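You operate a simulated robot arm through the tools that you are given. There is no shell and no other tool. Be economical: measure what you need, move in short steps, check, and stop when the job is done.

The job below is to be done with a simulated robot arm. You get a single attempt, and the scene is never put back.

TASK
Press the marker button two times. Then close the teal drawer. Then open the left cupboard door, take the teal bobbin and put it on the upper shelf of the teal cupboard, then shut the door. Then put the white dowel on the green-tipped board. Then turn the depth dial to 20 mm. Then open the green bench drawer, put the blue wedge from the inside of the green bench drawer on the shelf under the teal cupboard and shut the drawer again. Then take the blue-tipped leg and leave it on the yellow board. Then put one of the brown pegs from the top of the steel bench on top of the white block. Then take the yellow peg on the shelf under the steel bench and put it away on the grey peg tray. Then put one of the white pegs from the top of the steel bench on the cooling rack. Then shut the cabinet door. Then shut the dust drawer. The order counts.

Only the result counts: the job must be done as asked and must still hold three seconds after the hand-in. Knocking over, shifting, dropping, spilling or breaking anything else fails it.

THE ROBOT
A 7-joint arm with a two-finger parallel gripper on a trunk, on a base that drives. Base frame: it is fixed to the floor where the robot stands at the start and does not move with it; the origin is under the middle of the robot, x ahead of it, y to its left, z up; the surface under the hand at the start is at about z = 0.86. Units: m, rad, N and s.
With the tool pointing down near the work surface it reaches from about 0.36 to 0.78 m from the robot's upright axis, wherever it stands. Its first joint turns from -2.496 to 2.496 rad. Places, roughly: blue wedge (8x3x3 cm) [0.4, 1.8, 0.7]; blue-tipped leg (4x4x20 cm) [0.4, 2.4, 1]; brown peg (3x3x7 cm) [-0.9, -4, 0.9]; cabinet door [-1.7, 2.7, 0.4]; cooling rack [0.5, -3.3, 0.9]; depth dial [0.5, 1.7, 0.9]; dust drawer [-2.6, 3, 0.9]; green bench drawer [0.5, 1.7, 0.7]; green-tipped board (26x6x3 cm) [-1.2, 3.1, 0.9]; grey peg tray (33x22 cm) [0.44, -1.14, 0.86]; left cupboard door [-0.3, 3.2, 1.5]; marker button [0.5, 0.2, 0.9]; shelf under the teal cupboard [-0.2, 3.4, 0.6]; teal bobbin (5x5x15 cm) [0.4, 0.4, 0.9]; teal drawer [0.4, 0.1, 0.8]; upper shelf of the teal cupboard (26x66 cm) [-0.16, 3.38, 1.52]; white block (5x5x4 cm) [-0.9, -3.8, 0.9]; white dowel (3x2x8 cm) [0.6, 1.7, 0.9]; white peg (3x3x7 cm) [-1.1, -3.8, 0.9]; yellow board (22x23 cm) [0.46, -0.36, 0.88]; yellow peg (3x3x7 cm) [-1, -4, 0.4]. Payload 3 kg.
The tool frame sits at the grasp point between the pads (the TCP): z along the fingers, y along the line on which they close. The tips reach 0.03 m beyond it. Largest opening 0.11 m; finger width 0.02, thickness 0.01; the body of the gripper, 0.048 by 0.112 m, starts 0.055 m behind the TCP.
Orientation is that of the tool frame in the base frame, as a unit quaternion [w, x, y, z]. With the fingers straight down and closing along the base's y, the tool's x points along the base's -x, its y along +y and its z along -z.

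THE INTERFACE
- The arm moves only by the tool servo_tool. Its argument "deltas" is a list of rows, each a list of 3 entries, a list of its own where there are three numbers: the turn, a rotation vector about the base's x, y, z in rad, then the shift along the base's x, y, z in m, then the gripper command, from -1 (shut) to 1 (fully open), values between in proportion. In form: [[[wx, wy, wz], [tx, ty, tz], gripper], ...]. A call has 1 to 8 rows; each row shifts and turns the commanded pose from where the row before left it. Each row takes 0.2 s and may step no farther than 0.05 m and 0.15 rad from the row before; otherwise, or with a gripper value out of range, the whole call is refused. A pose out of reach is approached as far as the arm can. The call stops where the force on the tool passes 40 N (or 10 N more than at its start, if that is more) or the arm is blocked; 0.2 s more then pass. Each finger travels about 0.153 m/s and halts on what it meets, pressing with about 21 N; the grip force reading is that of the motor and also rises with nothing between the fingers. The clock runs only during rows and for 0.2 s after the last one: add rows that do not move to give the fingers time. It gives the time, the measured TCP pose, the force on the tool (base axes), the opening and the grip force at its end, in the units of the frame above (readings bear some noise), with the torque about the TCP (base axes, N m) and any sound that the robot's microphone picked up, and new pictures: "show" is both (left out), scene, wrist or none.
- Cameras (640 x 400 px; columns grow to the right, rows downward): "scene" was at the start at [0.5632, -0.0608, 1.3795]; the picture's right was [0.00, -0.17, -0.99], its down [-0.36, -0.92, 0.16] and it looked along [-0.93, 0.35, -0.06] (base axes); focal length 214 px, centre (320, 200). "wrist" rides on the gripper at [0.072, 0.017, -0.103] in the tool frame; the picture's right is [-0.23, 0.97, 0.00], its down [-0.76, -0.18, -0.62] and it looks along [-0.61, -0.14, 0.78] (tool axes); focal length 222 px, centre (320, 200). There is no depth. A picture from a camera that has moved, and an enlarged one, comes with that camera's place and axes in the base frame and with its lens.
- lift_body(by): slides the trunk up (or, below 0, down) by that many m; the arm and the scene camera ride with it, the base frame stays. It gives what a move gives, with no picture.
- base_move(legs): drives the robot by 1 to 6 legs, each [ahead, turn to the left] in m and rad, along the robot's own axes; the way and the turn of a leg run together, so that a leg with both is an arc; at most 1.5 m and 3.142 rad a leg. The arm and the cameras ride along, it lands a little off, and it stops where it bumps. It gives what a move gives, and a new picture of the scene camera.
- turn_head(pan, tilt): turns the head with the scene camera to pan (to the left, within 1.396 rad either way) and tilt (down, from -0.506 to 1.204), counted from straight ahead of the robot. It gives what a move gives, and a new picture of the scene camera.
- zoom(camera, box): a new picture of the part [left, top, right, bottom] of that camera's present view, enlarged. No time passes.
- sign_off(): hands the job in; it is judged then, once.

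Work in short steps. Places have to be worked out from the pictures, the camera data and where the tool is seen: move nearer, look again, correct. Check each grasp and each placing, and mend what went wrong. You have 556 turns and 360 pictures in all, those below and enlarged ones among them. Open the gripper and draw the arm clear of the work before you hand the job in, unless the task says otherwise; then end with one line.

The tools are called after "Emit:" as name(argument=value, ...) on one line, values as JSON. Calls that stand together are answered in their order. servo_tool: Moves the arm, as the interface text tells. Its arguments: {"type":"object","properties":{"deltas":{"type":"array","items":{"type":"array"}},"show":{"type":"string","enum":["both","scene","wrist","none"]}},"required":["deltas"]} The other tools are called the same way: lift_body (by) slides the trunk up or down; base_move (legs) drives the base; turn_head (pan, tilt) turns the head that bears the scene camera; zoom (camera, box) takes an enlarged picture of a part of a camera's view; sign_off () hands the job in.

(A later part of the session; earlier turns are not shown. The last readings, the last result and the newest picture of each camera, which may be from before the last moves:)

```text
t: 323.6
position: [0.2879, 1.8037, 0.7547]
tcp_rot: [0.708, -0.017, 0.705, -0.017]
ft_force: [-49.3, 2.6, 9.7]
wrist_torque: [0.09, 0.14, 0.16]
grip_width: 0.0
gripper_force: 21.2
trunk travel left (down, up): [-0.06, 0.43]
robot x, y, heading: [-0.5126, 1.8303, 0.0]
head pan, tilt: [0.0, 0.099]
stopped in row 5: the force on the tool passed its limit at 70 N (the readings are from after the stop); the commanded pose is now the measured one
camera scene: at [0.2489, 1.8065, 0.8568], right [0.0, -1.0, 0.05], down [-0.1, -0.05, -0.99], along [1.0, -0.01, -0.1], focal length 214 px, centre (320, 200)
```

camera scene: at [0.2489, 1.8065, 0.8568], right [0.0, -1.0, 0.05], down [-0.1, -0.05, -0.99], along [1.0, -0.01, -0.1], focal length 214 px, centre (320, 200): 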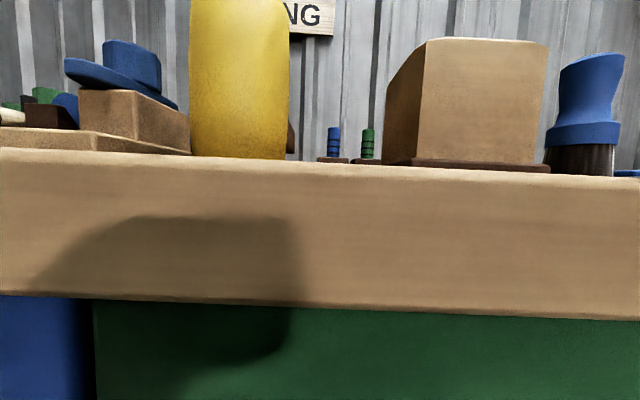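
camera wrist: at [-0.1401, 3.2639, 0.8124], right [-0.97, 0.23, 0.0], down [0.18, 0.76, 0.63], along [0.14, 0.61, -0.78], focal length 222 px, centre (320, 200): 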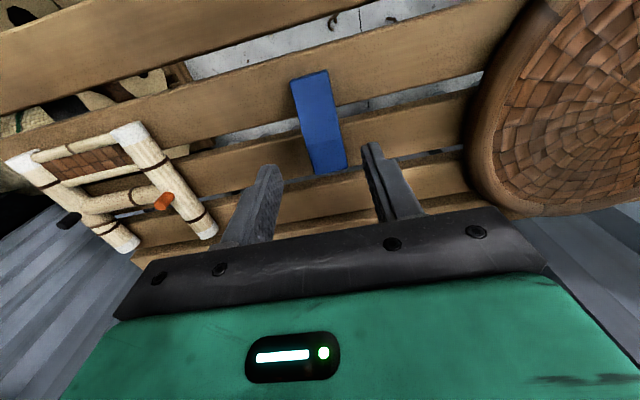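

The drawer is shut. I back off, raise the trunk, and move to the left end of the bench to find the blue-tipped leg.

Emit:
base_move(legs=[[-0.2, 0]])

Emit:
lift_body(by=0.4)

Emit:
base_move(legs=[[0, 1.5], [0.5, 0]])

```text
t: 325.2
position: [0.0975, 1.8045, 0.7514]
tcp_rot: [0.707, -0.017, 0.707, -0.016]
ft_force: [-0.8, 0.0, -0.5]
wrist_torque: [-0.04, 0.0, -0.03]
grip_width: 0.0002
gripper_force: 20.8
trunk travel left (down, up): [-0.06, 0.43]
robot x, y, heading: [-0.7029, 1.8269, -0.002]
head pan, tilt: [0.0, 0.099]
camera scene: at [0.0591, 1.8073, 0.8539], right [0.0, -1.0, 0.05], down [-0.1, -0.05, -0.99], along [1.0, 0.0, -0.1], focal length 214 px, centre (320, 200)
```

scene: 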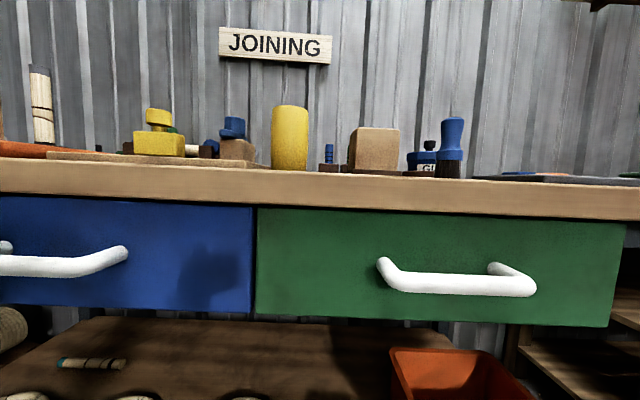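

```text
t: 329.0
position: [0.0972, 1.8037, 1.1523]
tcp_rot: [0.707, -0.017, 0.707, -0.016]
ft_force: [-0.6, -0.5, -1.4]
wrist_torque: [0.0, 0.02, 0.01]
grip_width: 0.0
gripper_force: 20.9
trunk travel left (down, up): [-0.46, 0.03]
robot x, y, heading: [-0.711, 1.8268, -0.002]
head pan, tilt: [0.0, 0.099]
```

```text
t: 333.0
position: [-0.5953, 2.6353, 1.1529]
tcp_rot: [0.537, -0.484, 0.515, 0.459]
ft_force: [-0.7, -0.7, -0.1]
wrist_torque: [0.0, -0.02, -0.06]
grip_width: 0.0
gripper_force: 21.6
trunk travel left (down, up): [-0.46, 0.03]
robot x, y, heading: [-0.6353, 1.827, 1.496]
head pan, tilt: [0.0, 0.099]
stopped in leg 1: the robot was blocked; the commanded pose is now the measured one
camera scene: at [-0.6036, 2.5966, 1.2551], right [0.99, -0.11, 0.05], down [0.04, -0.1, -0.99], along [0.11, 0.99, -0.1], focal length 214 px, centre (320, 200)
```

scene: 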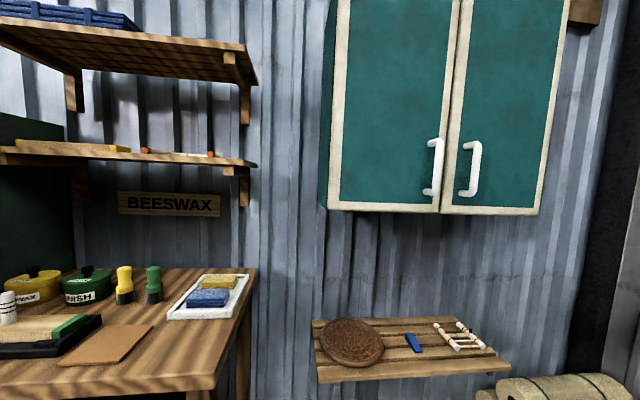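

All earlier placements look good. I continue forward 0.45 m and turn right to face the tall posts.

Emit:
base_move(legs=[[0.4, 0], [0, -1.48]])

```text
t: 339.1
position: [0.2041, 2.3192, 1.1536]
tcp_rot: [0.706, -0.034, 0.707, 0.001]
ft_force: [-0.7, -1.2, -0.4]
wrist_torque: [-0.03, 0.01, 0.04]
grip_width: 0.0001
gripper_force: 21.1
trunk travel left (down, up): [-0.46, 0.03]
robot x, y, heading: [-0.6071, 2.3061, 0.051]
head pan, tilt: [0.0, 0.099]
stopped in leg 2: the robot was blocked; the commanded pose is now the measured one
camera scene: at [0.1666, 2.3212, 1.2554], right [0.05, -1.0, 0.05], down [-0.1, -0.05, -0.99], along [0.99, 0.04, -0.1], focal length 214 px, centre (320, 200)
```

scene: 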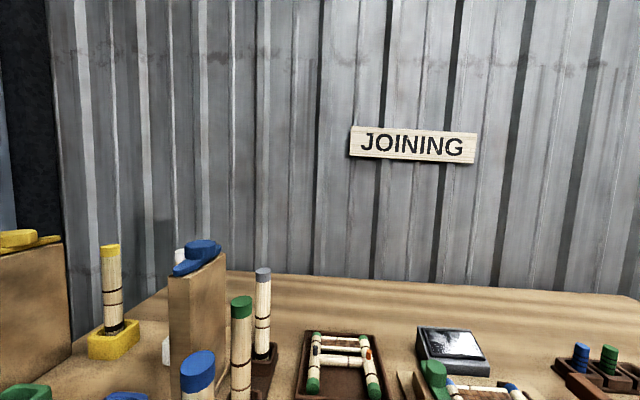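

The blue-tipped leg stands nearest, at about (0.35, 2.43). I tilt the head for a better view.

Emit:
turn_head(pan=0.35, tilt=0.75)

```text
t: 340.1
position: [0.2053, 2.3219, 1.1537]
tcp_rot: [0.707, -0.035, 0.707, 0.0]
ft_force: [-0.3, 0.1, 0.8]
wrist_torque: [-0.04, 0.01, -0.01]
grip_width: 0.0
gripper_force: 20.6
trunk travel left (down, up): [-0.46, 0.03]
robot x, y, heading: [-0.6051, 2.3095, 0.05]
head pan, tilt: [0.351, 0.75]
camera scene: at [0.1512, 2.3474, 1.1953], right [0.39, -0.92, 0.04], down [-0.63, -0.3, -0.72], along [0.68, 0.25, -0.69], focal length 214 px, centre (320, 200)
```

scene: 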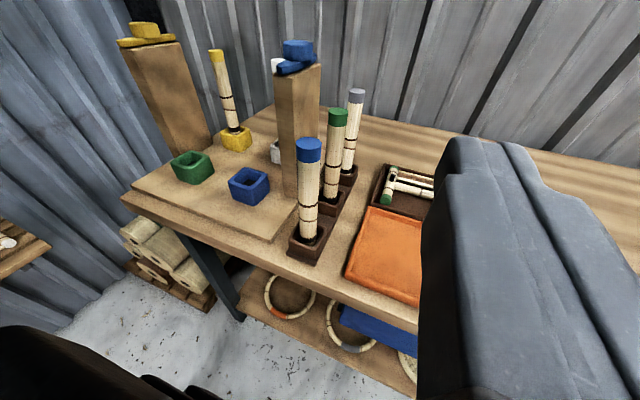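

The leg stands in a socket at about (0.356, 2.441), top z≈1.07. I align in y, lower the trunk to z≈1.0.

Emit:
servo_tool(deltas=[[[0, 0, 0], [0, 0.04, 0], 0.2], [[0, 0, 0], [0, 0.04, 0], 0.2], [[0, 0, 0], [0, 0.039, 0], 0.2]], show="none")

Emit:
turn_head(pan=0, tilt=0.3)

Emit:
lift_body(by=-0.14)

Emit:
servo_tool(deltas=[[[0, 0, 0], [0, 0, 0], 0.2]])

```text
t: 340.9
position: [0.2042, 2.4388, 1.1557]
tcp_rot: [0.707, -0.033, 0.706, 0.001]
ft_force: [0.3, -0.1, -0.1]
wrist_torque: [0.02, -0.05, 0.02]
grip_width: 0.066
gripper_force: 0.0
trunk travel left (down, up): [-0.46, 0.03]
robot x, y, heading: [-0.6098, 2.308, 0.053]
head pan, tilt: [0.351, 0.75]
```

```text
t: 341.8
position: [0.205, 2.4396, 1.154]
tcp_rot: [0.707, -0.034, 0.707, 0.001]
ft_force: [-1.4, -0.9, -0.7]
wrist_torque: [0.0, 0.0, -0.01]
grip_width: 0.066
gripper_force: 0.0
trunk travel left (down, up): [-0.46, 0.03]
robot x, y, heading: [-0.605, 2.3075, 0.053]
head pan, tilt: [0.0, 0.3]
camera scene: at [0.1677, 2.4393, 1.2379], right [0.05, -1.0, 0.05], down [-0.3, -0.06, -0.95], along [0.95, 0.03, -0.3], focal length 214 px, centre (320, 200)
```

scene: 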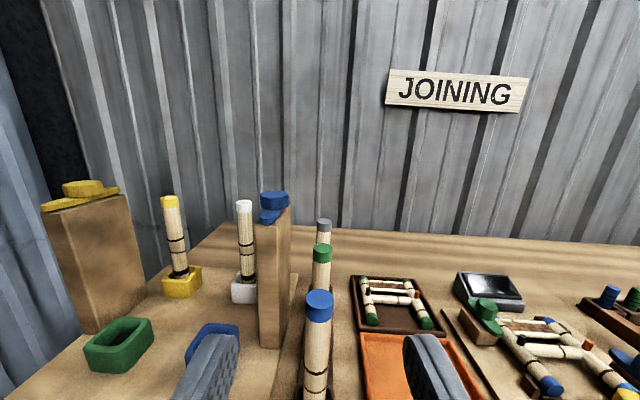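

```text
t: 343.5
position: [0.2053, 2.4394, 1.0141]
tcp_rot: [0.707, -0.034, 0.707, 0.001]
ft_force: [-0.3, 0.0, -0.3]
wrist_torque: [0.02, 0.0, -0.05]
grip_width: 0.066
gripper_force: 0.0
trunk travel left (down, up): [-0.32, 0.17]
robot x, y, heading: [-0.6054, 2.3057, 0.052]
head pan, tilt: [0.0, 0.3]
```

```text
t: 343.9
position: [0.2056, 2.4378, 1.0144]
tcp_rot: [0.707, -0.034, 0.707, 0.0]
ft_force: [0.2, -0.4, -0.2]
wrist_torque: [0.01, -0.01, 0.0]
grip_width: 0.0659
gripper_force: 0.1
trunk travel left (down, up): [-0.32, 0.17]
robot x, y, heading: [-0.6045, 2.3062, 0.05]
head pan, tilt: [0.0, 0.3]
camera scene: at [0.1676, 2.4394, 1.0981], right [0.05, -1.0, 0.05], down [-0.29, -0.06, -0.95], along [0.95, 0.03, -0.3], focal length 214 px, centre (320, 200)
camera wrist: at [0.1004, 2.4476, 0.9404], right [-0.05, 0.98, 0.18], down [-0.61, -0.17, 0.77], along [0.79, -0.07, 0.61], focal length 222 px, centre (320, 200)
```

scene: 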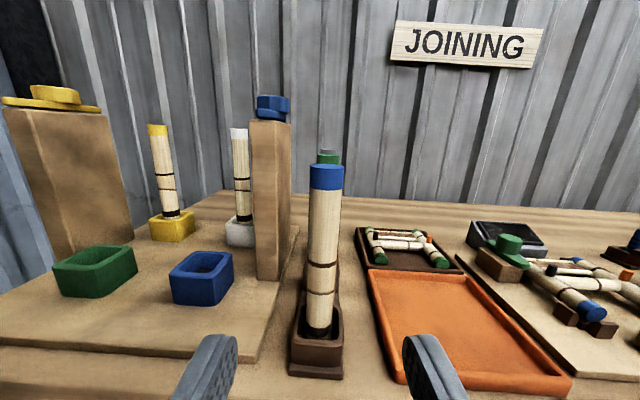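
wrist: 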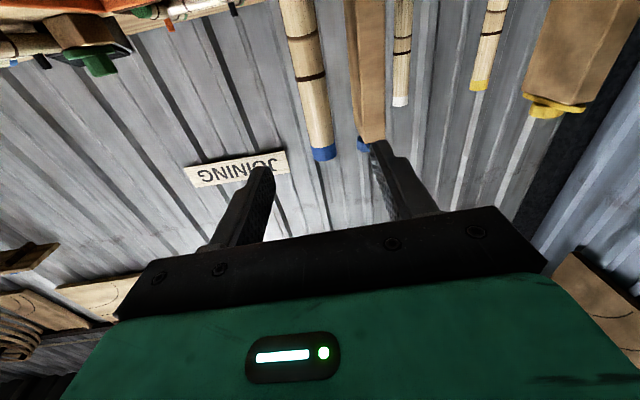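

The leg is centred between the finger paths. I drive 0.1 m ahead, then advance with the arm and close.

Emit:
base_move(legs=[[0.1, 0]])

Emit:
servo_tool(deltas=[[[0, 0, 0], [0.03, -0.003, 0], 0.2], [[0, 0, 0], [0.025, 0, 0], 0.2], [[0, 0, 0], [0, 0, 0], 0.2]], show="wrist")

```text
t: 345.0
position: [0.3016, 2.4449, 1.0146]
tcp_rot: [0.707, -0.034, 0.707, 0.001]
ft_force: [-0.2, -0.8, -0.1]
wrist_torque: [0.03, 0.0, -0.01]
grip_width: 0.066
gripper_force: 0.1
trunk travel left (down, up): [-0.32, 0.17]
robot x, y, heading: [-0.5101, 2.3121, 0.051]
head pan, tilt: [0.0, 0.3]
camera scene: at [0.2656, 2.4459, 1.0983], right [0.05, -1.0, 0.05], down [-0.29, -0.06, -0.95], along [0.95, 0.03, -0.3], focal length 214 px, centre (320, 200)
```

scene: 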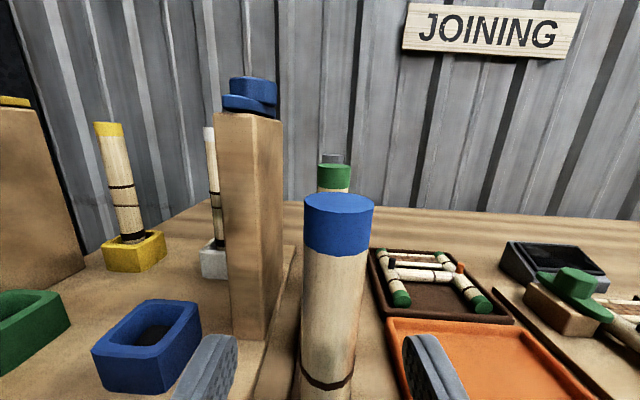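

```text
t: 345.8
position: [0.3591, 2.4434, 1.0116]
tcp_rot: [0.707, -0.035, 0.707, 0.001]
ft_force: [0.6, 0.5, -0.9]
wrist_torque: [0.01, -0.01, -0.01]
grip_width: 0.066
gripper_force: 0.0
trunk travel left (down, up): [-0.32, 0.17]
robot x, y, heading: [-0.5087, 2.3119, 0.051]
head pan, tilt: [0.0, 0.3]
camera wrist: at [0.2533, 2.452, 0.9379], right [-0.05, 0.98, 0.18], down [-0.61, -0.17, 0.77], along [0.79, -0.07, 0.61], focal length 222 px, centre (320, 200)
```

wrist: 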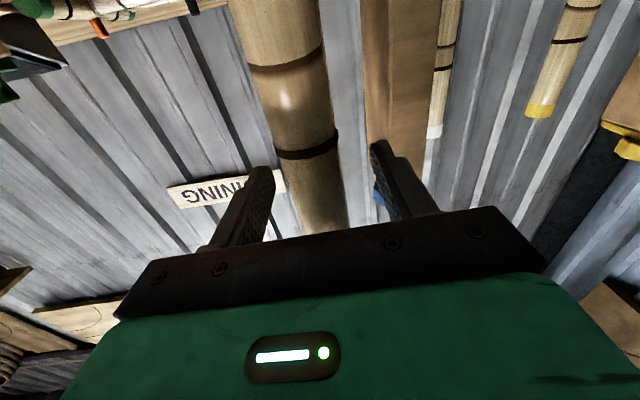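

I advance 8 mm more and close on the leg.

Emit:
servo_tool(deltas=[[[0, 0, 0], [0.008, -0.003, 0], 0.2], [[0, 0, 0], [0, 0, 0], -1], [[0, 0, 0], [0, 0, 0], -1], [[0, 0, 0], [0, 0, 0], -1]], show="wrist")

```text
t: 346.8
position: [0.3656, 2.4405, 1.0115]
tcp_rot: [0.707, -0.035, 0.707, 0.002]
ft_force: [-0.8, 2.9, -0.1]
wrist_torque: [0.48, 0.07, -0.02]
grip_width: 0.0305
gripper_force: 20.6
trunk travel left (down, up): [-0.32, 0.17]
robot x, y, heading: [-0.5066, 2.3152, 0.049]
head pan, tilt: [0.0, 0.3]
camera wrist: at [0.2612, 2.4489, 0.9376], right [-0.05, 0.98, 0.18], down [-0.61, -0.17, 0.77], along [0.79, -0.07, 0.61], focal length 222 px, centre (320, 200)
```

wrist: 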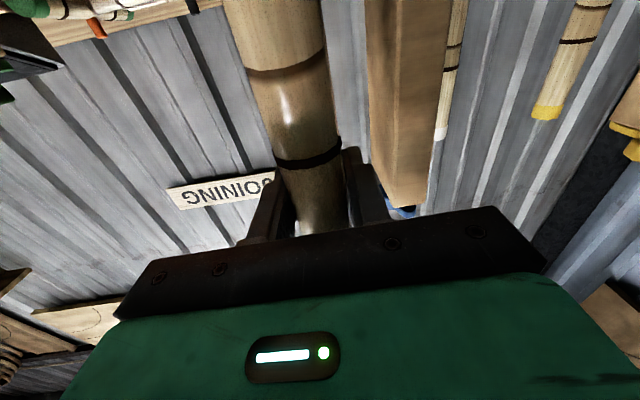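

Gripped. I lift straight up with the trunk.

Emit:
lift_body(by=0.16)

Emit:
servo_tool(deltas=[[[0, 0, 0], [0, 0, 0.02], -1]])

```text
t: 348.7
position: [0.3661, 2.4398, 1.1713]
tcp_rot: [0.707, -0.034, 0.707, 0.002]
ft_force: [0.0, 1.0, -1.0]
wrist_torque: [0.02, 0.0, 0.02]
grip_width: 0.0297
gripper_force: 20.9
trunk travel left (down, up): [-0.48, 0.01]
robot x, y, heading: [-0.5046, 2.311, 0.052]
head pan, tilt: [0.0, 0.3]
```

```text
t: 349.1
position: [0.3669, 2.4394, 1.1916]
tcp_rot: [0.707, -0.034, 0.707, 0.002]
ft_force: [0.6, 1.5, -0.5]
wrist_torque: [0.0, -0.01, 0.01]
grip_width: 0.0296
gripper_force: 20.9
trunk travel left (down, up): [-0.48, 0.01]
robot x, y, heading: [-0.5083, 2.3099, 0.057]
head pan, tilt: [0.0, 0.3]
camera scene: at [0.3296, 2.44, 1.2757], right [0.05, -1.0, 0.05], down [-0.29, -0.06, -0.95], along [0.95, 0.03, -0.3], focal length 214 px, centre (320, 200)
camera wrist: at [0.2625, 2.4481, 1.118], right [-0.05, 0.98, 0.18], down [-0.61, -0.17, 0.77], along [0.79, -0.07, 0.61], focal length 222 px, centre (320, 200)
```

scene: 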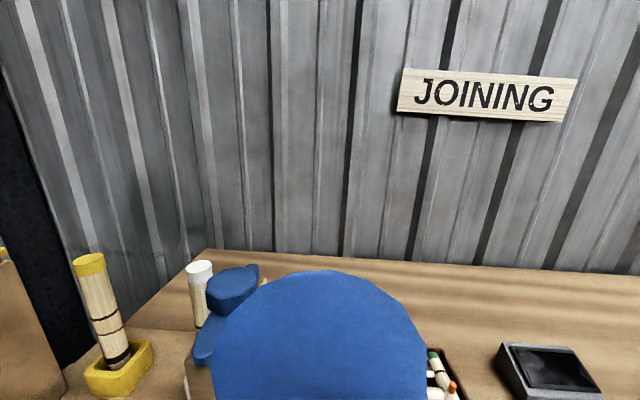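
wrist: 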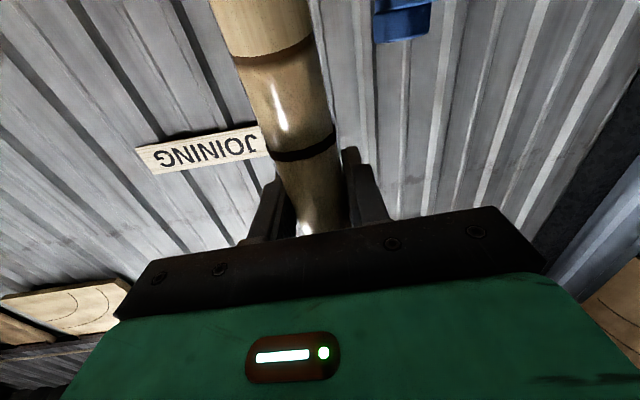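

The leg is out of its socket. I back off and turn right to face −y, toward the MARKING bench.

Emit:
base_move(legs=[[-0.15, 0], [0, -1.62]])

```text
t: 353.8
position: [-0.4064, 1.4521, 1.1935]
tcp_rot: [0.536, 0.438, 0.556, -0.461]
ft_force: [-1.0, 0.0, -1.3]
wrist_torque: [0.01, 0.0, 0.03]
grip_width: 0.0296
gripper_force: 20.9
trunk travel left (down, up): [-0.48, 0.01]
robot x, y, heading: [-0.5848, 2.3138, -1.412]
head pan, tilt: [0.0, 0.3]
stopped in leg 2: the robot was blocked; the commanded pose is now the measured one
camera scene: at [-0.4097, 1.4862, 1.2765], right [-0.98, -0.19, 0.04], down [-0.1, 0.28, -0.95], along [0.17, -0.94, -0.3], focal length 214 px, centre (320, 200)
```

scene: 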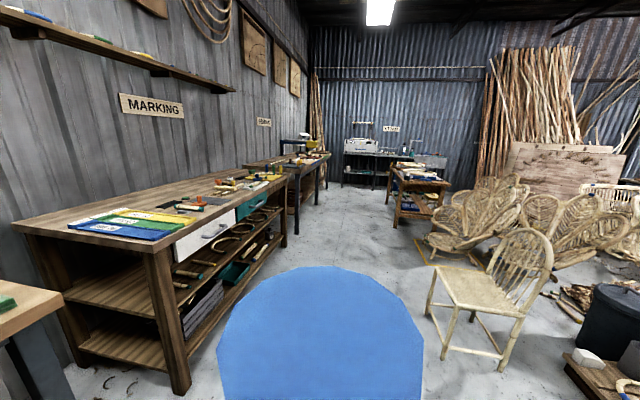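

The corridor between bench and chair is clear. I drive down it toward y≈−0.35.

Emit:
base_move(legs=[[1.35, -0.13], [1.3, 0]])

```text
t: 366.8
position: [-0.3664, -1.238, 1.1934]
tcp_rot: [0.499, 0.479, 0.521, -0.5]
ft_force: [-0.3, 0.1, -1.1]
wrist_torque: [-0.02, -0.01, 0.01]
grip_width: 0.0295
gripper_force: 20.8
trunk travel left (down, up): [-0.48, 0.01]
robot x, y, heading: [-0.4195, -0.3561, -1.562]
head pan, tilt: [0.0, 0.3]
camera scene: at [-0.3634, -1.2026, 1.2765], right [-1.0, -0.04, 0.04], down [-0.05, 0.3, -0.95], along [0.03, -0.95, -0.3], focal length 214 px, centre (320, 200)
```

scene: 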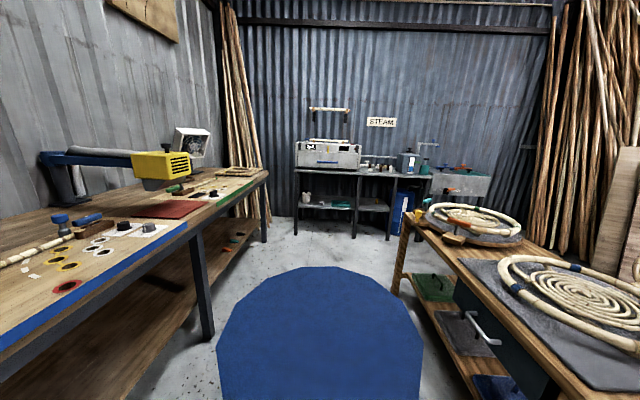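

I turn left toward the bench in two parts with a small setback between.

Emit:
base_move(legs=[[0, 0.8], [-0.12, 0], [0, 0.76]])

```text
t: 372.1
position: [0.3844, -0.2641, 1.1948]
tcp_rot: [0.706, -0.015, 0.708, -0.018]
ft_force: [0.2, 0.7, -0.6]
wrist_torque: [0.0, 0.0, -0.04]
grip_width: 0.0296
gripper_force: 20.4
trunk travel left (down, up): [-0.48, 0.01]
robot x, y, heading: [-0.5018, -0.349, 0.005]
head pan, tilt: [0.0, 0.3]
stopped in leg 3: the robot was blocked; the commanded pose is now the measured one
camera scene: at [0.3479, -0.2609, 1.2776], right [0.0, -1.0, 0.05], down [-0.3, -0.04, -0.95], along [0.95, -0.02, -0.3], focal length 214 px, centre (320, 200)
```

scene: 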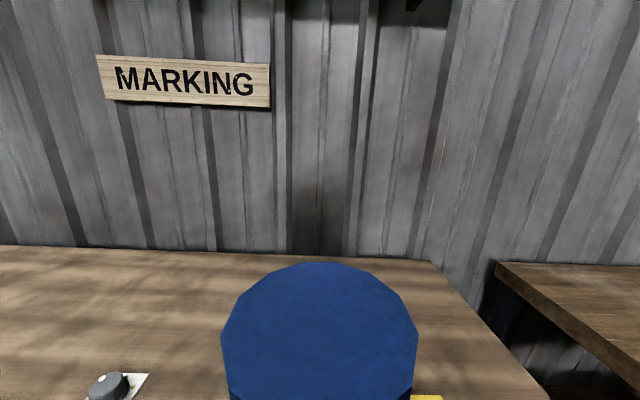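

I turn the head to see the yellow board past the leg.

Emit:
turn_head(pan=-0.7, tilt=0.8)

```text
t: 373.2
position: [0.3857, -0.2635, 1.1938]
tcp_rot: [0.706, -0.016, 0.708, -0.018]
ft_force: [-0.4, 0.1, -0.8]
wrist_torque: [-0.02, 0.0, -0.01]
grip_width: 0.0293
gripper_force: 21.4
trunk travel left (down, up): [-0.48, 0.01]
robot x, y, heading: [-0.5012, -0.3471, 0.002]
head pan, tilt: [-0.7, 0.799]
camera scene: at [0.3163, -0.3147, 1.2357], right [-0.65, -0.76, 0.04], down [-0.55, 0.43, -0.72], along [0.53, -0.48, -0.7], focal length 214 px, centre (320, 200)
```

scene: 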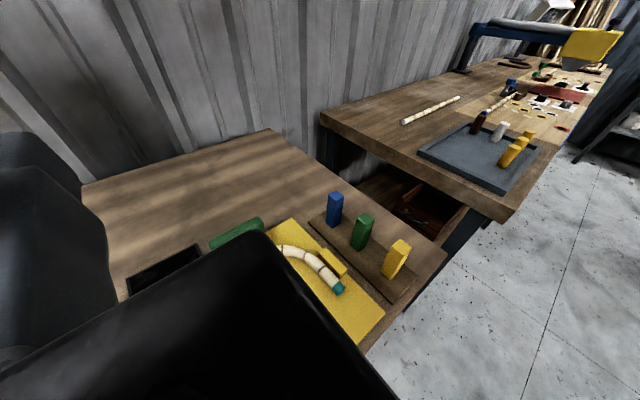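

From the first top view, the free area inside the bent strip on the yellow board centres on (0.445, −0.358). I drive 6 cm ahead and shift there.

Emit:
base_move(legs=[[0.07, 0]])

Emit:
servo_tool(deltas=[[[0, 0, 0], [-0.005, -0.04, 0], -1], [[0, 0, 0], [-0.005, -0.04, 0], -1], [[0, 0, 0], [-0.005, -0.015, 0], -1]], show="none")

Emit:
turn_head(pan=-1.2, tilt=0.9)

```text
t: 374.2
position: [0.4537, -0.2622, 1.1925]
tcp_rot: [0.706, -0.015, 0.708, -0.019]
ft_force: [-0.9, -0.8, -1.4]
wrist_torque: [-0.04, 0.02, 0.02]
grip_width: 0.0293
gripper_force: 21.0
trunk travel left (down, up): [-0.48, 0.01]
robot x, y, heading: [-0.436, -0.3447, 0.005]
head pan, tilt: [-0.7, 0.799]
camera scene: at [0.3854, -0.3146, 1.2355], right [-0.65, -0.76, 0.04], down [-0.55, 0.43, -0.72], along [0.53, -0.48, -0.7], focal length 214 px, centre (320, 200)
```

scene: 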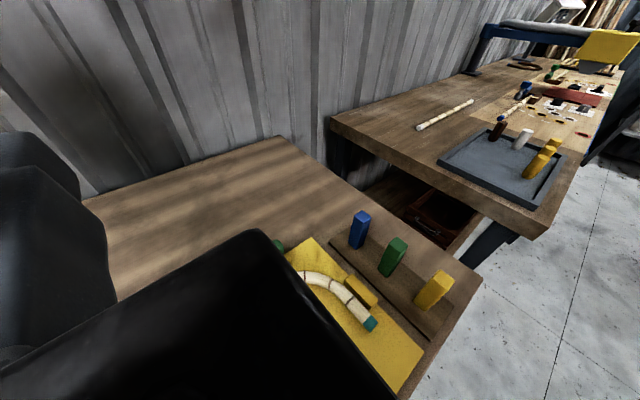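

```text
t: 375.0
position: [0.4379, -0.3593, 1.1931]
tcp_rot: [0.706, -0.016, 0.708, -0.018]
ft_force: [0.6, 0.4, -0.1]
wrist_torque: [0.01, -0.03, 0.01]
grip_width: 0.0295
gripper_force: 21.0
trunk travel left (down, up): [-0.48, 0.01]
robot x, y, heading: [-0.4308, -0.3438, 0.002]
head pan, tilt: [-0.7, 0.799]
```

```text
t: 375.9
position: [0.4391, -0.3589, 1.1945]
tcp_rot: [0.706, -0.016, 0.708, -0.017]
ft_force: [0.0, 0.0, 0.3]
wrist_torque: [0.02, -0.01, -0.03]
grip_width: 0.0294
gripper_force: 20.7
trunk travel left (down, up): [-0.48, 0.01]
robot x, y, heading: [-0.4339, -0.3473, 0.003]
head pan, tilt: [-1.201, 0.901]
camera scene: at [0.3358, -0.4286, 1.2281], right [-0.93, -0.36, 0.02], down [-0.28, 0.7, -0.65], along [0.22, -0.62, -0.76], focal length 214 px, centre (320, 200)
```

scene: 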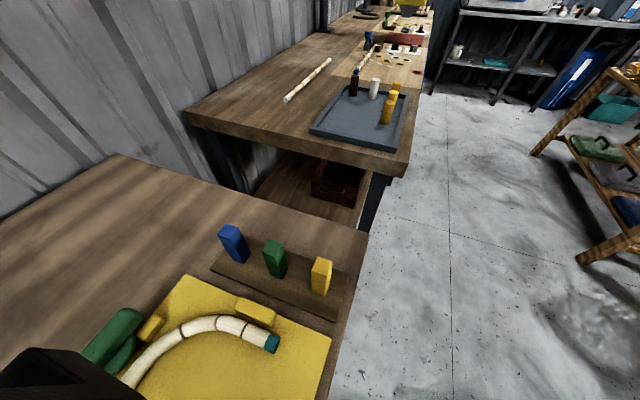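

The strip's end matches my map. I lower the leg with the trunk to just above the board.

Emit:
lift_body(by=-0.13)

Emit:
servo_tool(deltas=[[[0, 0, 0], [0, 0, -0.006], -1], [[0, 0, 0], [0, 0, -0.005], -1]], show="scene")

```text
t: 377.5
position: [0.4391, -0.3583, 1.064]
tcp_rot: [0.706, -0.015, 0.708, -0.018]
ft_force: [-0.6, -0.1, -1.3]
wrist_torque: [-0.02, -0.01, 0.01]
grip_width: 0.0293
gripper_force: 21.0
trunk travel left (down, up): [-0.35, 0.14]
robot x, y, heading: [-0.4306, -0.3479, 0.004]
head pan, tilt: [-1.201, 0.901]
```

```text
t: 378.1
position: [0.4389, -0.3583, 1.0526]
tcp_rot: [0.706, -0.015, 0.708, -0.017]
ft_force: [0.0, 0.1, -1.5]
wrist_torque: [0.0, 0.02, -0.01]
grip_width: 0.0292
gripper_force: 21.3
trunk travel left (down, up): [-0.35, 0.14]
robot x, y, heading: [-0.4338, -0.3462, 0.003]
head pan, tilt: [-1.201, 0.901]
camera scene: at [0.3355, -0.4285, 1.0869], right [-0.93, -0.36, 0.02], down [-0.28, 0.7, -0.65], along [0.22, -0.62, -0.76], focal length 214 px, centre (320, 200)
```

scene: 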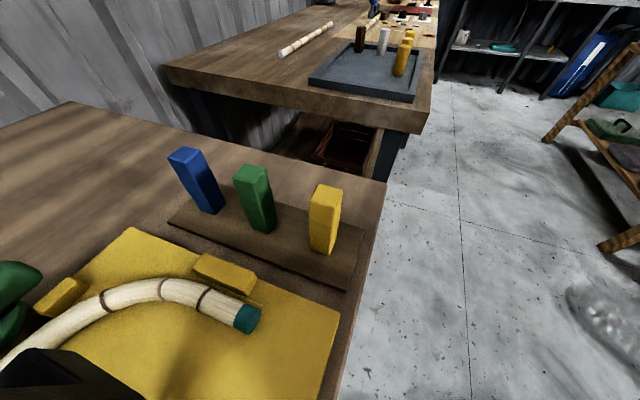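

Emit:
servo_tool(deltas=[[[0, 0, 0], [0, 0, -0.006], -1], [[0, 0, 0], [0, 0, -0.005], -1], [[0, 0, 0], [0, 0, -0.004], -1], [[0, 0, 0], [0, 0, -0.003], -1]], show="none")

Emit:
servo_tool(deltas=[[[0, 0, 0], [0, 0, -0.003], -1], [[0, 0, 0], [0, 0, -0.002], -1], [[0, 0, 0], [0, 0, -0.002], -1]], show="none")

```text
t: 379.1
position: [0.4379, -0.3584, 1.0355]
tcp_rot: [0.706, -0.015, 0.707, -0.018]
ft_force: [0.0, -1.0, -0.5]
wrist_torque: [0.01, 0.02, -0.01]
grip_width: 0.0294
gripper_force: 21.3
trunk travel left (down, up): [-0.35, 0.14]
robot x, y, heading: [-0.4333, -0.3453, 0.003]
head pan, tilt: [-1.201, 0.901]
```

```text
t: 379.9
position: [0.439, -0.3581, 1.0276]
tcp_rot: [0.706, -0.016, 0.708, -0.016]
ft_force: [-0.5, -1.6, -0.3]
wrist_torque: [-0.01, 0.02, 0.02]
grip_width: 0.0294
gripper_force: 21.6
trunk travel left (down, up): [-0.35, 0.14]
robot x, y, heading: [-0.4324, -0.3497, 0.002]
head pan, tilt: [-1.201, 0.901]
```

Emit:
servo_tool(deltas=[[[0, 0, 0], [0, 0, -0.003], -1], [[0, 0, 0], [0, 0, -0.003], -1]], show="none")

Emit:
servo_tool(deltas=[[[0, 0, 0], [0, 0, -0.003], -1], [[0, 0, 0], [0, 0, -0.002], -1]], show="none")

```text
t: 380.5
position: [0.4384, -0.3578, 1.0214]
tcp_rot: [0.706, -0.016, 0.708, -0.017]
ft_force: [-0.1, -0.9, -1.2]
wrist_torque: [0.0, 0.05, 0.0]
grip_width: 0.0294
gripper_force: 21.4
trunk travel left (down, up): [-0.35, 0.14]
robot x, y, heading: [-0.4332, -0.345, 0.001]
head pan, tilt: [-1.201, 0.901]
```

```text
t: 381.1
position: [0.4398, -0.3578, 1.0166]
tcp_rot: [0.706, -0.015, 0.708, -0.018]
ft_force: [0.1, 0.0, 0.2]
wrist_torque: [0.04, 0.02, 0.02]
grip_width: 0.0294
gripper_force: 21.0
trunk travel left (down, up): [-0.35, 0.14]
robot x, y, heading: [-0.4389, -0.3501, 0.003]
head pan, tilt: [-1.201, 0.901]
```

Emit:
servo_tool(deltas=[[[0, 0, 0], [0, 0, -0.002], -1], [[0, 0, 0], [0, 0, -0.001], -1]], show="none")

Emit:
servo_tool(deltas=[[[0, 0, 0], [0, 0, -0.001], -1], [[0, 0, 0], [0, 0, -0.001], -1]], show="wrist")

```text
t: 381.7
position: [0.4372, -0.3594, 1.0157]
tcp_rot: [0.708, -0.015, 0.706, -0.017]
ft_force: [2.5, -0.1, 14.6]
wrist_torque: [0.12, -0.24, 0.0]
grip_width: 0.0295
gripper_force: 21.1
trunk travel left (down, up): [-0.35, 0.14]
robot x, y, heading: [-0.4363, -0.3478, 0.0]
head pan, tilt: [-1.201, 0.901]
```

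```text
t: 382.3
position: [0.4364, -0.358, 1.0125]
tcp_rot: [0.707, -0.015, 0.707, -0.018]
ft_force: [0.7, -0.9, 17.3]
wrist_torque: [0.06, 0.12, 0.0]
grip_width: 0.0298
gripper_force: 21.1
trunk travel left (down, up): [-0.35, 0.14]
robot x, y, heading: [-0.4318, -0.3476, -0.0]
head pan, tilt: [-1.201, 0.901]
camera wrist: at [0.3335, -0.3452, 0.9384], right [0.0, 0.98, 0.18], down [-0.62, -0.14, 0.77], along [0.78, -0.12, 0.61], focal length 222 px, centre (320, 200)
```

wrist: 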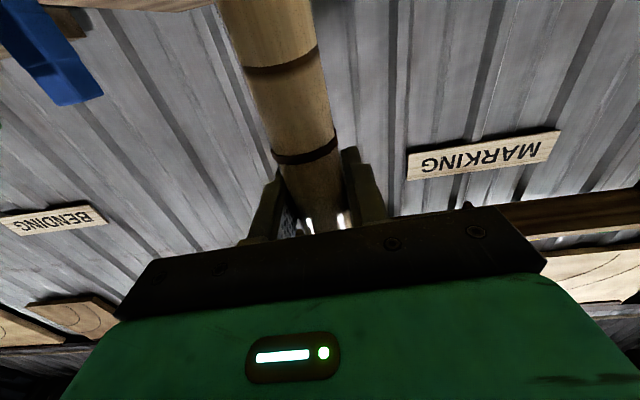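

Seated on the board. I ease 2 mm, open slowly and withdraw.

Emit:
servo_tool(deltas=[[[0, 0, 0], [0, 0, 0.002], -1], [[0, 0, 0], [0, 0, 0], -0.3], [[0, 0, 0], [0, 0, 0], 0.1], [[0, 0, 0], [0, 0, 0], 0.2], [[0, 0, 0], [-0.02, 0, 0], 0.2], [[0, 0, 0], [-0.04, 0, 0], 0.2], [[0, 0, 0], [-0.04, 0, 0], 0.2]], show="none")

Emit:
turn_head(pan=0, tilt=0.5)

```text
t: 383.9
position: [0.3376, -0.3599, 1.0117]
tcp_rot: [0.706, -0.015, 0.708, -0.017]
ft_force: [0.3, 0.7, -0.6]
wrist_torque: [0.01, -0.01, -0.02]
grip_width: 0.0658
gripper_force: 0.1
trunk travel left (down, up): [-0.35, 0.14]
robot x, y, heading: [-0.4335, -0.3475, 0.004]
head pan, tilt: [-1.201, 0.901]
```

```text
t: 385.3
position: [0.3369, -0.3606, 1.0137]
tcp_rot: [0.706, -0.015, 0.708, -0.017]
ft_force: [0.0, -0.6, 0.1]
wrist_torque: [-0.01, 0.0, 0.01]
grip_width: 0.0661
gripper_force: 0.0
trunk travel left (down, up): [-0.35, 0.14]
robot x, y, heading: [-0.4332, -0.3449, 0.001]
head pan, tilt: [0.0, 0.499]
camera scene: at [0.2977, -0.3592, 1.0782], right [0.0, -1.0, 0.05], down [-0.48, -0.04, -0.88], along [0.88, -0.03, -0.48], focal length 214 px, centre (320, 200)
```

scene: 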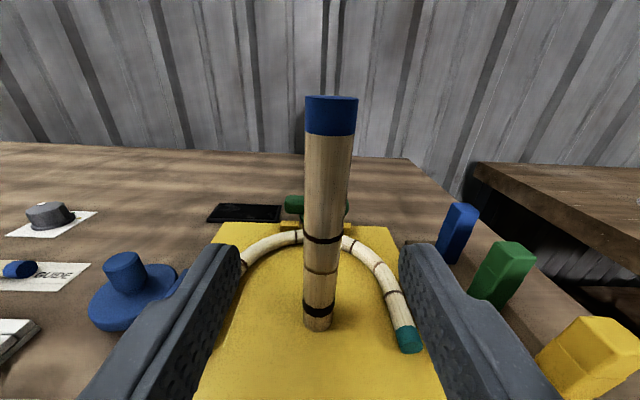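

The leg stands on the yellow board. Next the steel (STEAM) bench: I raise the trunk, back off, turn to −y and drive there.

Emit:
base_move(legs=[[-0.1, 0]])

Emit:
lift_body(by=0.14)

Emit:
base_move(legs=[[0, -1.57]])

```text
t: 386.5
position: [0.2369, -0.3591, 1.0125]
tcp_rot: [0.706, -0.016, 0.708, -0.017]
ft_force: [0.3, -0.5, -0.5]
wrist_torque: [-0.02, -0.01, 0.0]
grip_width: 0.066
gripper_force: 0.1
trunk travel left (down, up): [-0.35, 0.14]
robot x, y, heading: [-0.5328, -0.3497, 0.002]
head pan, tilt: [0.0, 0.499]
camera scene: at [0.1976, -0.3588, 1.0779], right [0.0, -1.0, 0.05], down [-0.48, -0.04, -0.88], along [0.88, -0.02, -0.48], focal length 214 px, centre (320, 200)
```

scene: 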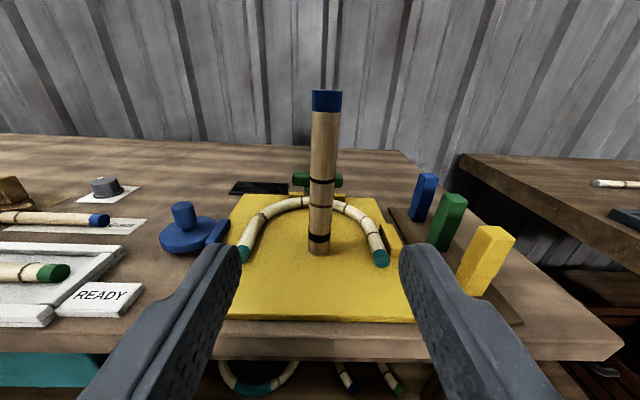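

```text
t: 388.1
position: [0.2372, -0.3605, 1.1525]
tcp_rot: [0.706, -0.016, 0.708, -0.017]
ft_force: [0.3, 0.8, 0.1]
wrist_torque: [-0.01, 0.02, 0.0]
grip_width: 0.0659
gripper_force: 0.1
trunk travel left (down, up): [-0.49, 0.0]
robot x, y, heading: [-0.5323, -0.3438, 0.001]
head pan, tilt: [0.0, 0.499]
```

```text
t: 392.4
position: [-0.5128, -1.1266, 1.154]
tcp_rot: [0.499, 0.478, 0.522, -0.5]
ft_force: [-0.6, -0.4, 0.0]
wrist_torque: [-0.01, -0.02, 0.05]
grip_width: 0.0662
gripper_force: 0.1
trunk travel left (down, up): [-0.49, 0.0]
robot x, y, heading: [-0.4614, -0.3492, -1.549]
head pan, tilt: [0.0, 0.499]
stopped in leg 1: the robot was blocked; the commanded pose is now the measured one
camera scene: at [-0.512, -1.0883, 1.2194], right [-1.0, -0.04, 0.05], down [-0.06, 0.48, -0.88], along [0.02, -0.88, -0.48], focal length 214 px, centre (320, 200)
```

scene: 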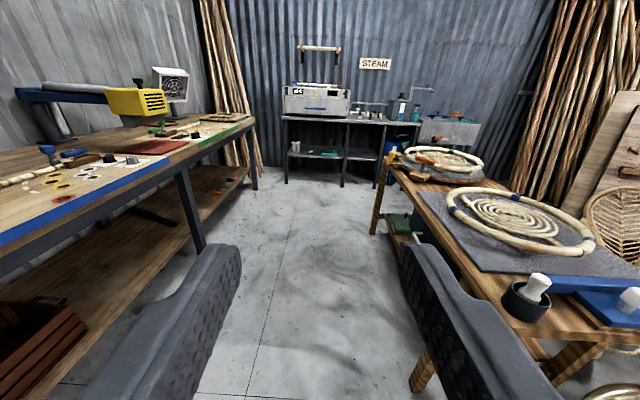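

The way is clear. I drive 2.3 m toward the steel bench.

Emit:
base_move(legs=[[1.3, -0.02], [1.0, 0]])

Emit:
turn_head(pan=-0.3, tilt=0.3)

```text
t: 403.5
position: [-0.5348, -3.3838, 1.1536]
tcp_rot: [0.491, 0.487, 0.514, -0.508]
ft_force: [-0.1, 0.7, -0.1]
wrist_torque: [0.01, -0.05, -0.02]
grip_width: 0.066
gripper_force: 0.1
trunk travel left (down, up): [-0.49, 0.0]
robot x, y, heading: [-0.4571, -2.612, -1.591]
head pan, tilt: [0.0, 0.499]
camera scene: at [-0.5324, -3.3463, 1.2195], right [-1.0, -0.01, 0.05], down [-0.04, 0.48, -0.88], along [-0.02, -0.88, -0.48], focal length 214 px, centre (320, 200)
```

scene: 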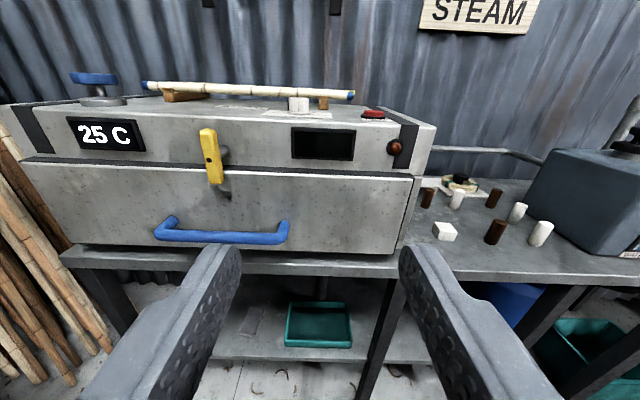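

```text
t: 404.3
position: [-0.5342, -3.3834, 1.1544]
tcp_rot: [0.49, 0.487, 0.514, -0.509]
ft_force: [-0.5, 0.5, 0.1]
wrist_torque: [-0.04, -0.01, 0.02]
grip_width: 0.0659
gripper_force: 0.0
trunk travel left (down, up): [-0.49, 0.0]
robot x, y, heading: [-0.4533, -2.6104, -1.589]
head pan, tilt: [-0.3, 0.3]
camera scene: at [-0.5592, -3.3448, 1.2396], right [-0.96, 0.29, 0.04], down [0.04, 0.29, -0.96], along [-0.29, -0.91, -0.28], focal length 214 px, centre (320, 200)
```

scene: 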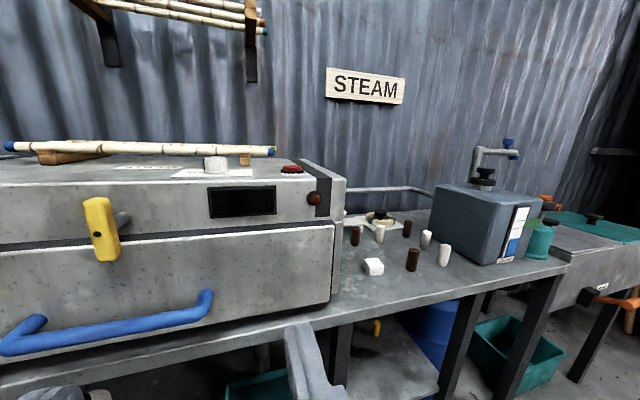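

Pegs and block are found: white block ≈(−0.87, −3.79), brown peg ≈(−1.0, −3.795), white peg ≈(−1.12, −3.795); the steam box ends at x≈−0.72. I turn the hand down, drawing it closer.

Emit:
servo_tool(deltas=[[[0.1428, 0, 0], [0, 0.02, 0], 0.2], [[0.1428, 0, 0], [0, 0.02, 0], 0.2], [[0.1428, 0, 0], [0, 0.02, 0], 0.2], [[0.1428, 0, 0], [0, 0.02, 0], 0.2], [[0.1428, 0, 0], [0, 0.02, 0], 0.2], [[0.1428, 0, 0], [0, 0.02, 0], 0.2], [[0.1428, 0, 0], [0, 0.02, 0], 0.2], [[0.1428, 0, 0], [0, 0.02, 0], 0.2]], show="none")

Emit:
servo_tool(deltas=[[[0.1428, 0, 0], [0, 0, 0.02], 0.2], [[0.1428, 0, 0], [0, 0, 0.02], 0.2], [[0.1428, 0, 0], [0, 0, 0.02], 0.2]], show="none")

Emit:
base_move(legs=[[0, -0.46], [0.55, 0], [0, 0.46]])

Emit:
turn_head(pan=0, tilt=0)

```text
t: 406.1
position: [-0.5351, -3.2212, 1.1545]
tcp_rot: [0.149, 0.674, 0.708, -0.15]
ft_force: [-0.8, -0.4, -1.0]
wrist_torque: [-0.01, 0.0, 0.02]
grip_width: 0.0659
gripper_force: 0.1
trunk travel left (down, up): [-0.49, 0.0]
robot x, y, heading: [-0.4529, -2.608, -1.588]
head pan, tilt: [-0.3, 0.3]
```

```text
t: 406.9
position: [-0.5354, -3.2229, 1.2139]
tcp_rot: [0.001, 0.691, 0.723, 0.006]
ft_force: [-0.6, -0.5, -0.4]
wrist_torque: [0.01, -0.03, 0.01]
grip_width: 0.0662
gripper_force: 0.1
trunk travel left (down, up): [-0.49, 0.0]
robot x, y, heading: [-0.4571, -2.6096, -1.59]
head pan, tilt: [-0.3, 0.3]
```

```text
t: 412.8
position: [-0.7899, -3.7229, 1.2138]
tcp_rot: [0.001, 0.692, 0.722, 0.003]
ft_force: [-0.4, 0.5, -0.4]
wrist_torque: [0.0, -0.03, 0.01]
grip_width: 0.0663
gripper_force: 0.2
trunk travel left (down, up): [-0.49, 0.0]
robot x, y, heading: [-0.7381, -3.1089, -1.591]
head pan, tilt: [-0.3, 0.3]
camera scene: at [-0.8148, -3.8087, 1.2565], right [-0.96, -0.04, 0.29], down [0.04, 0.96, 0.28], along [-0.29, 0.29, -0.91], focal length 214 px, centre (320, 200)
```

scene: 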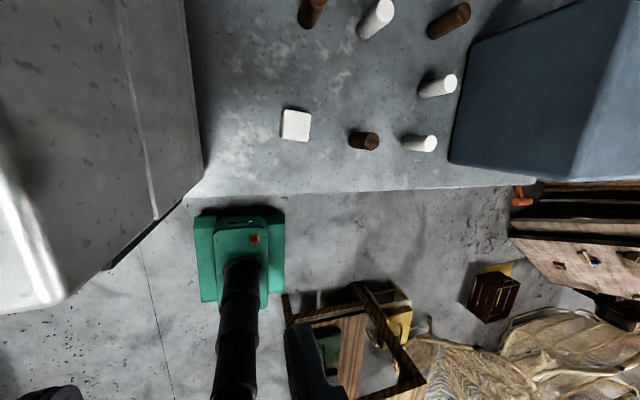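

```text
t: 413.6
position: [-0.7904, -3.723, 1.216]
tcp_rot: [0.003, 0.692, 0.722, 0.005]
ft_force: [0.2, -0.6, 1.2]
wrist_torque: [-0.01, -0.01, -0.03]
grip_width: 0.0662
gripper_force: 0.0
trunk travel left (down, up): [-0.49, 0.0]
robot x, y, heading: [-0.7343, -3.1101, -1.598]
head pan, tilt: [0.0, 0.0]
camera scene: at [-0.7869, -3.8342, 1.2567], right [-1.0, -0.04, -0.01], down [-0.04, 1.0, 0.0], along [0.01, 0.0, -1.0], focal length 214 px, centre (320, 200)
```

scene: 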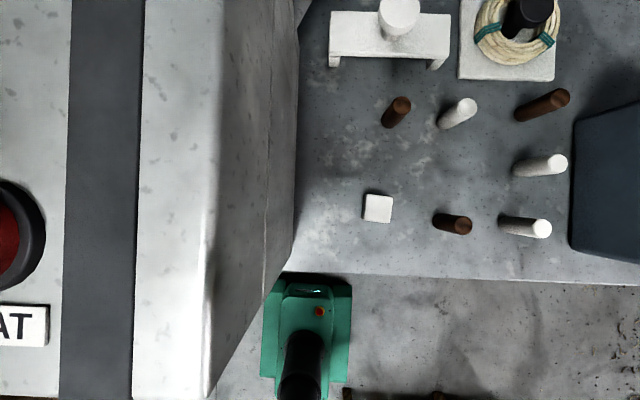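

The brown peg stands at (−1.006, −3.804), top z 0.93; the white block's top centre is near (−0.879, −3.825). I move over the peg and descend partway.

Emit:
servo_tool(deltas=[[[0, 0, -0.04], [-0.045, -0.016, 0], 0.2], [[0, 0, 0], [-0.045, -0.016, 0], 0.2], [[0, 0, 0], [-0.045, -0.016, 0], 0.2], [[0, 0, 0], [-0.045, -0.016, 0], 0.2], [[0, 0, 0], [-0.035, -0.017, -0.03], 0.2], [[0, 0, 0], [0, 0, -0.05], 0.2], [[0, 0, 0], [0, 0, -0.05], 0.2], [[0, 0, 0], [0, 0, -0.05], 0.2]])

```text
t: 415.4
position: [-1.0027, -3.8075, 1.0354]
tcp_rot: [0.003, 0.706, 0.708, 0.002]
ft_force: [-0.2, 0.1, 0.6]
wrist_torque: [0.02, 0.03, 0.0]
grip_width: 0.0662
gripper_force: 0.0
trunk travel left (down, up): [-0.49, 0.0]
robot x, y, heading: [-0.7324, -3.1114, -1.592]
head pan, tilt: [0.0, 0.0]
camera scene: at [-1.0032, -3.9185, 1.0769], right [-1.0, 0.0, -0.01], down [0.0, 1.0, 0.0], along [0.01, 0.0, -1.0], focal length 214 px, centre (320, 200)
camera wrist: at [-0.9872, -3.7343, 1.138], right [0.97, -0.22, 0.01], down [-0.18, -0.76, 0.62], along [-0.13, -0.61, -0.78], focal length 222 px, centre (320, 200)
```

scene: 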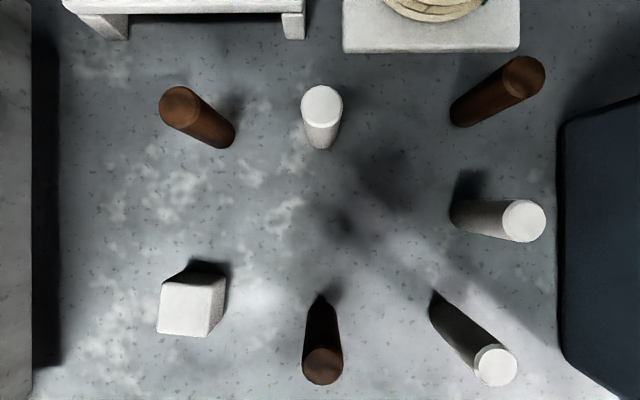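
wrist: 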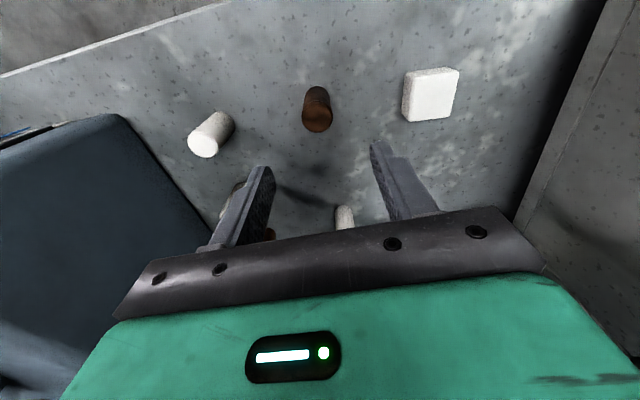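

Well aligned. I stow the head and lower onto the brown peg.

Emit:
turn_head(pan=1.39, tilt=1.2)

Emit:
servo_tool(deltas=[[[0, 0, 0], [-0.001, 0.002, -0.045], 0], [[0, 0, 0], [0, 0, -0.045], 0], [[0, 0, 0], [0, 0, -0.038], 0], [[0, 0, 0], [0, 0, 0], -1], [[0, 0, 0], [0, 0, 0], -1], [[0, 0, 0], [0, 0, 0], -1]], show="wrist")

```text
t: 416.9
position: [-1.0031, -3.8065, 1.0357]
tcp_rot: [0.002, 0.706, 0.708, 0.004]
ft_force: [0.1, 0.0, -0.5]
wrist_torque: [0.0, -0.01, 0.0]
grip_width: 0.0659
gripper_force: 0.2
trunk travel left (down, up): [-0.49, 0.0]
robot x, y, heading: [-0.734, -3.1098, -1.593]
head pan, tilt: [1.389, 1.201]
camera scene: at [-0.9493, -3.8181, 1.1575], right [-0.17, 0.0, -0.98], down [-0.92, 0.36, 0.16], along [0.35, 0.93, -0.06], focal length 214 px, centre (320, 200)
```

scene: 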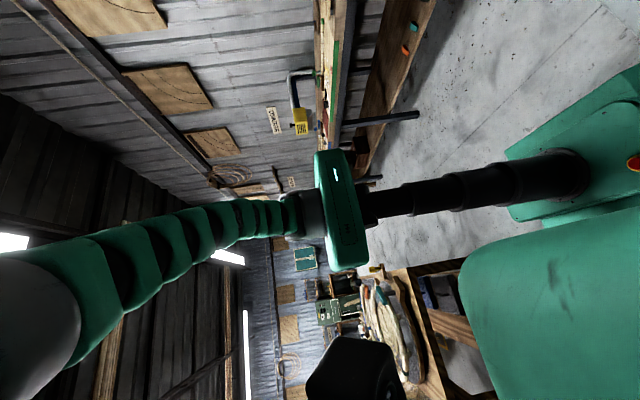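

```text
t: 418.3
position: [-1.0065, -3.8022, 0.9091]
tcp_rot: [0.002, 0.706, 0.708, 0.003]
ft_force: [0.4, 0.2, -0.1]
wrist_torque: [-0.01, -0.01, -0.02]
grip_width: 0.0288
gripper_force: 20.8
trunk travel left (down, up): [-0.49, 0.0]
robot x, y, heading: [-0.7368, -3.1104, -1.592]
head pan, tilt: [1.389, 1.201]
camera wrist: at [-0.9909, -3.7298, 1.0121], right [0.97, -0.22, 0.01], down [-0.18, -0.76, 0.62], along [-0.13, -0.61, -0.78], focal length 222 px, centre (320, 200)
```

wrist: 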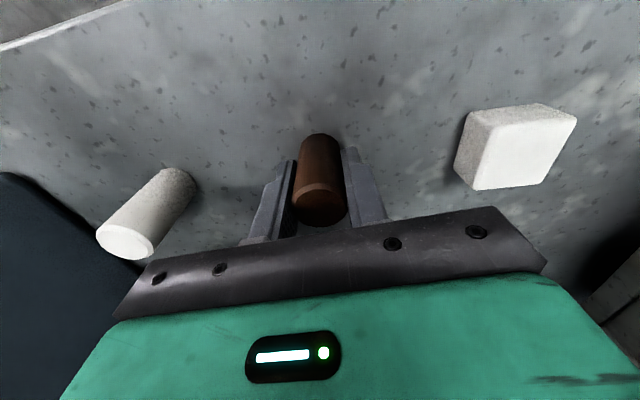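

Peg gripped. I lift it and carry it over the white block.

Emit:
servo_tool(deltas=[[[0, 0, 0], [0, 0, 0.03], -1], [[0, 0, 0], [0, 0, 0.04], -1], [[0, 0, 0], [0.04, -0.007, 0.015], -1], [[0, 0, 0], [0.04, -0.007, 0], -1], [[0, 0, 0], [0.039, -0.007, 0], -1]], show="wrist")

```text
t: 419.5
position: [-0.8866, -3.8236, 0.992]
tcp_rot: [0.002, 0.706, 0.708, 0.004]
ft_force: [0.0, -0.7, -1.0]
wrist_torque: [0.0, 0.01, 0.0]
grip_width: 0.0286
gripper_force: 21.4
trunk travel left (down, up): [-0.49, 0.0]
robot x, y, heading: [-0.7317, -3.1093, -1.595]
head pan, tilt: [1.389, 1.201]
camera wrist: at [-0.8701, -3.7497, 1.0944], right [0.97, -0.22, 0.01], down [-0.18, -0.76, 0.62], along [-0.13, -0.61, -0.78], focal length 222 px, centre (320, 200)
```

wrist: 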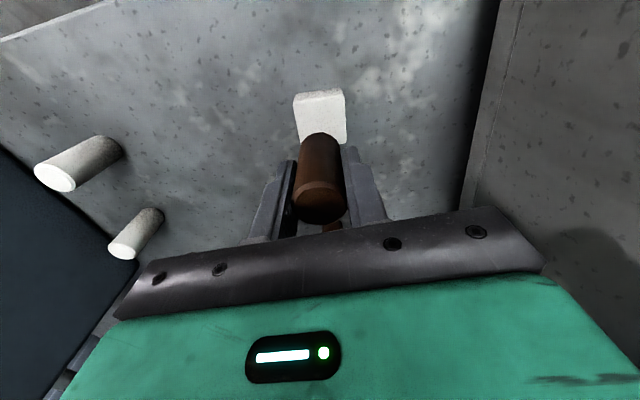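

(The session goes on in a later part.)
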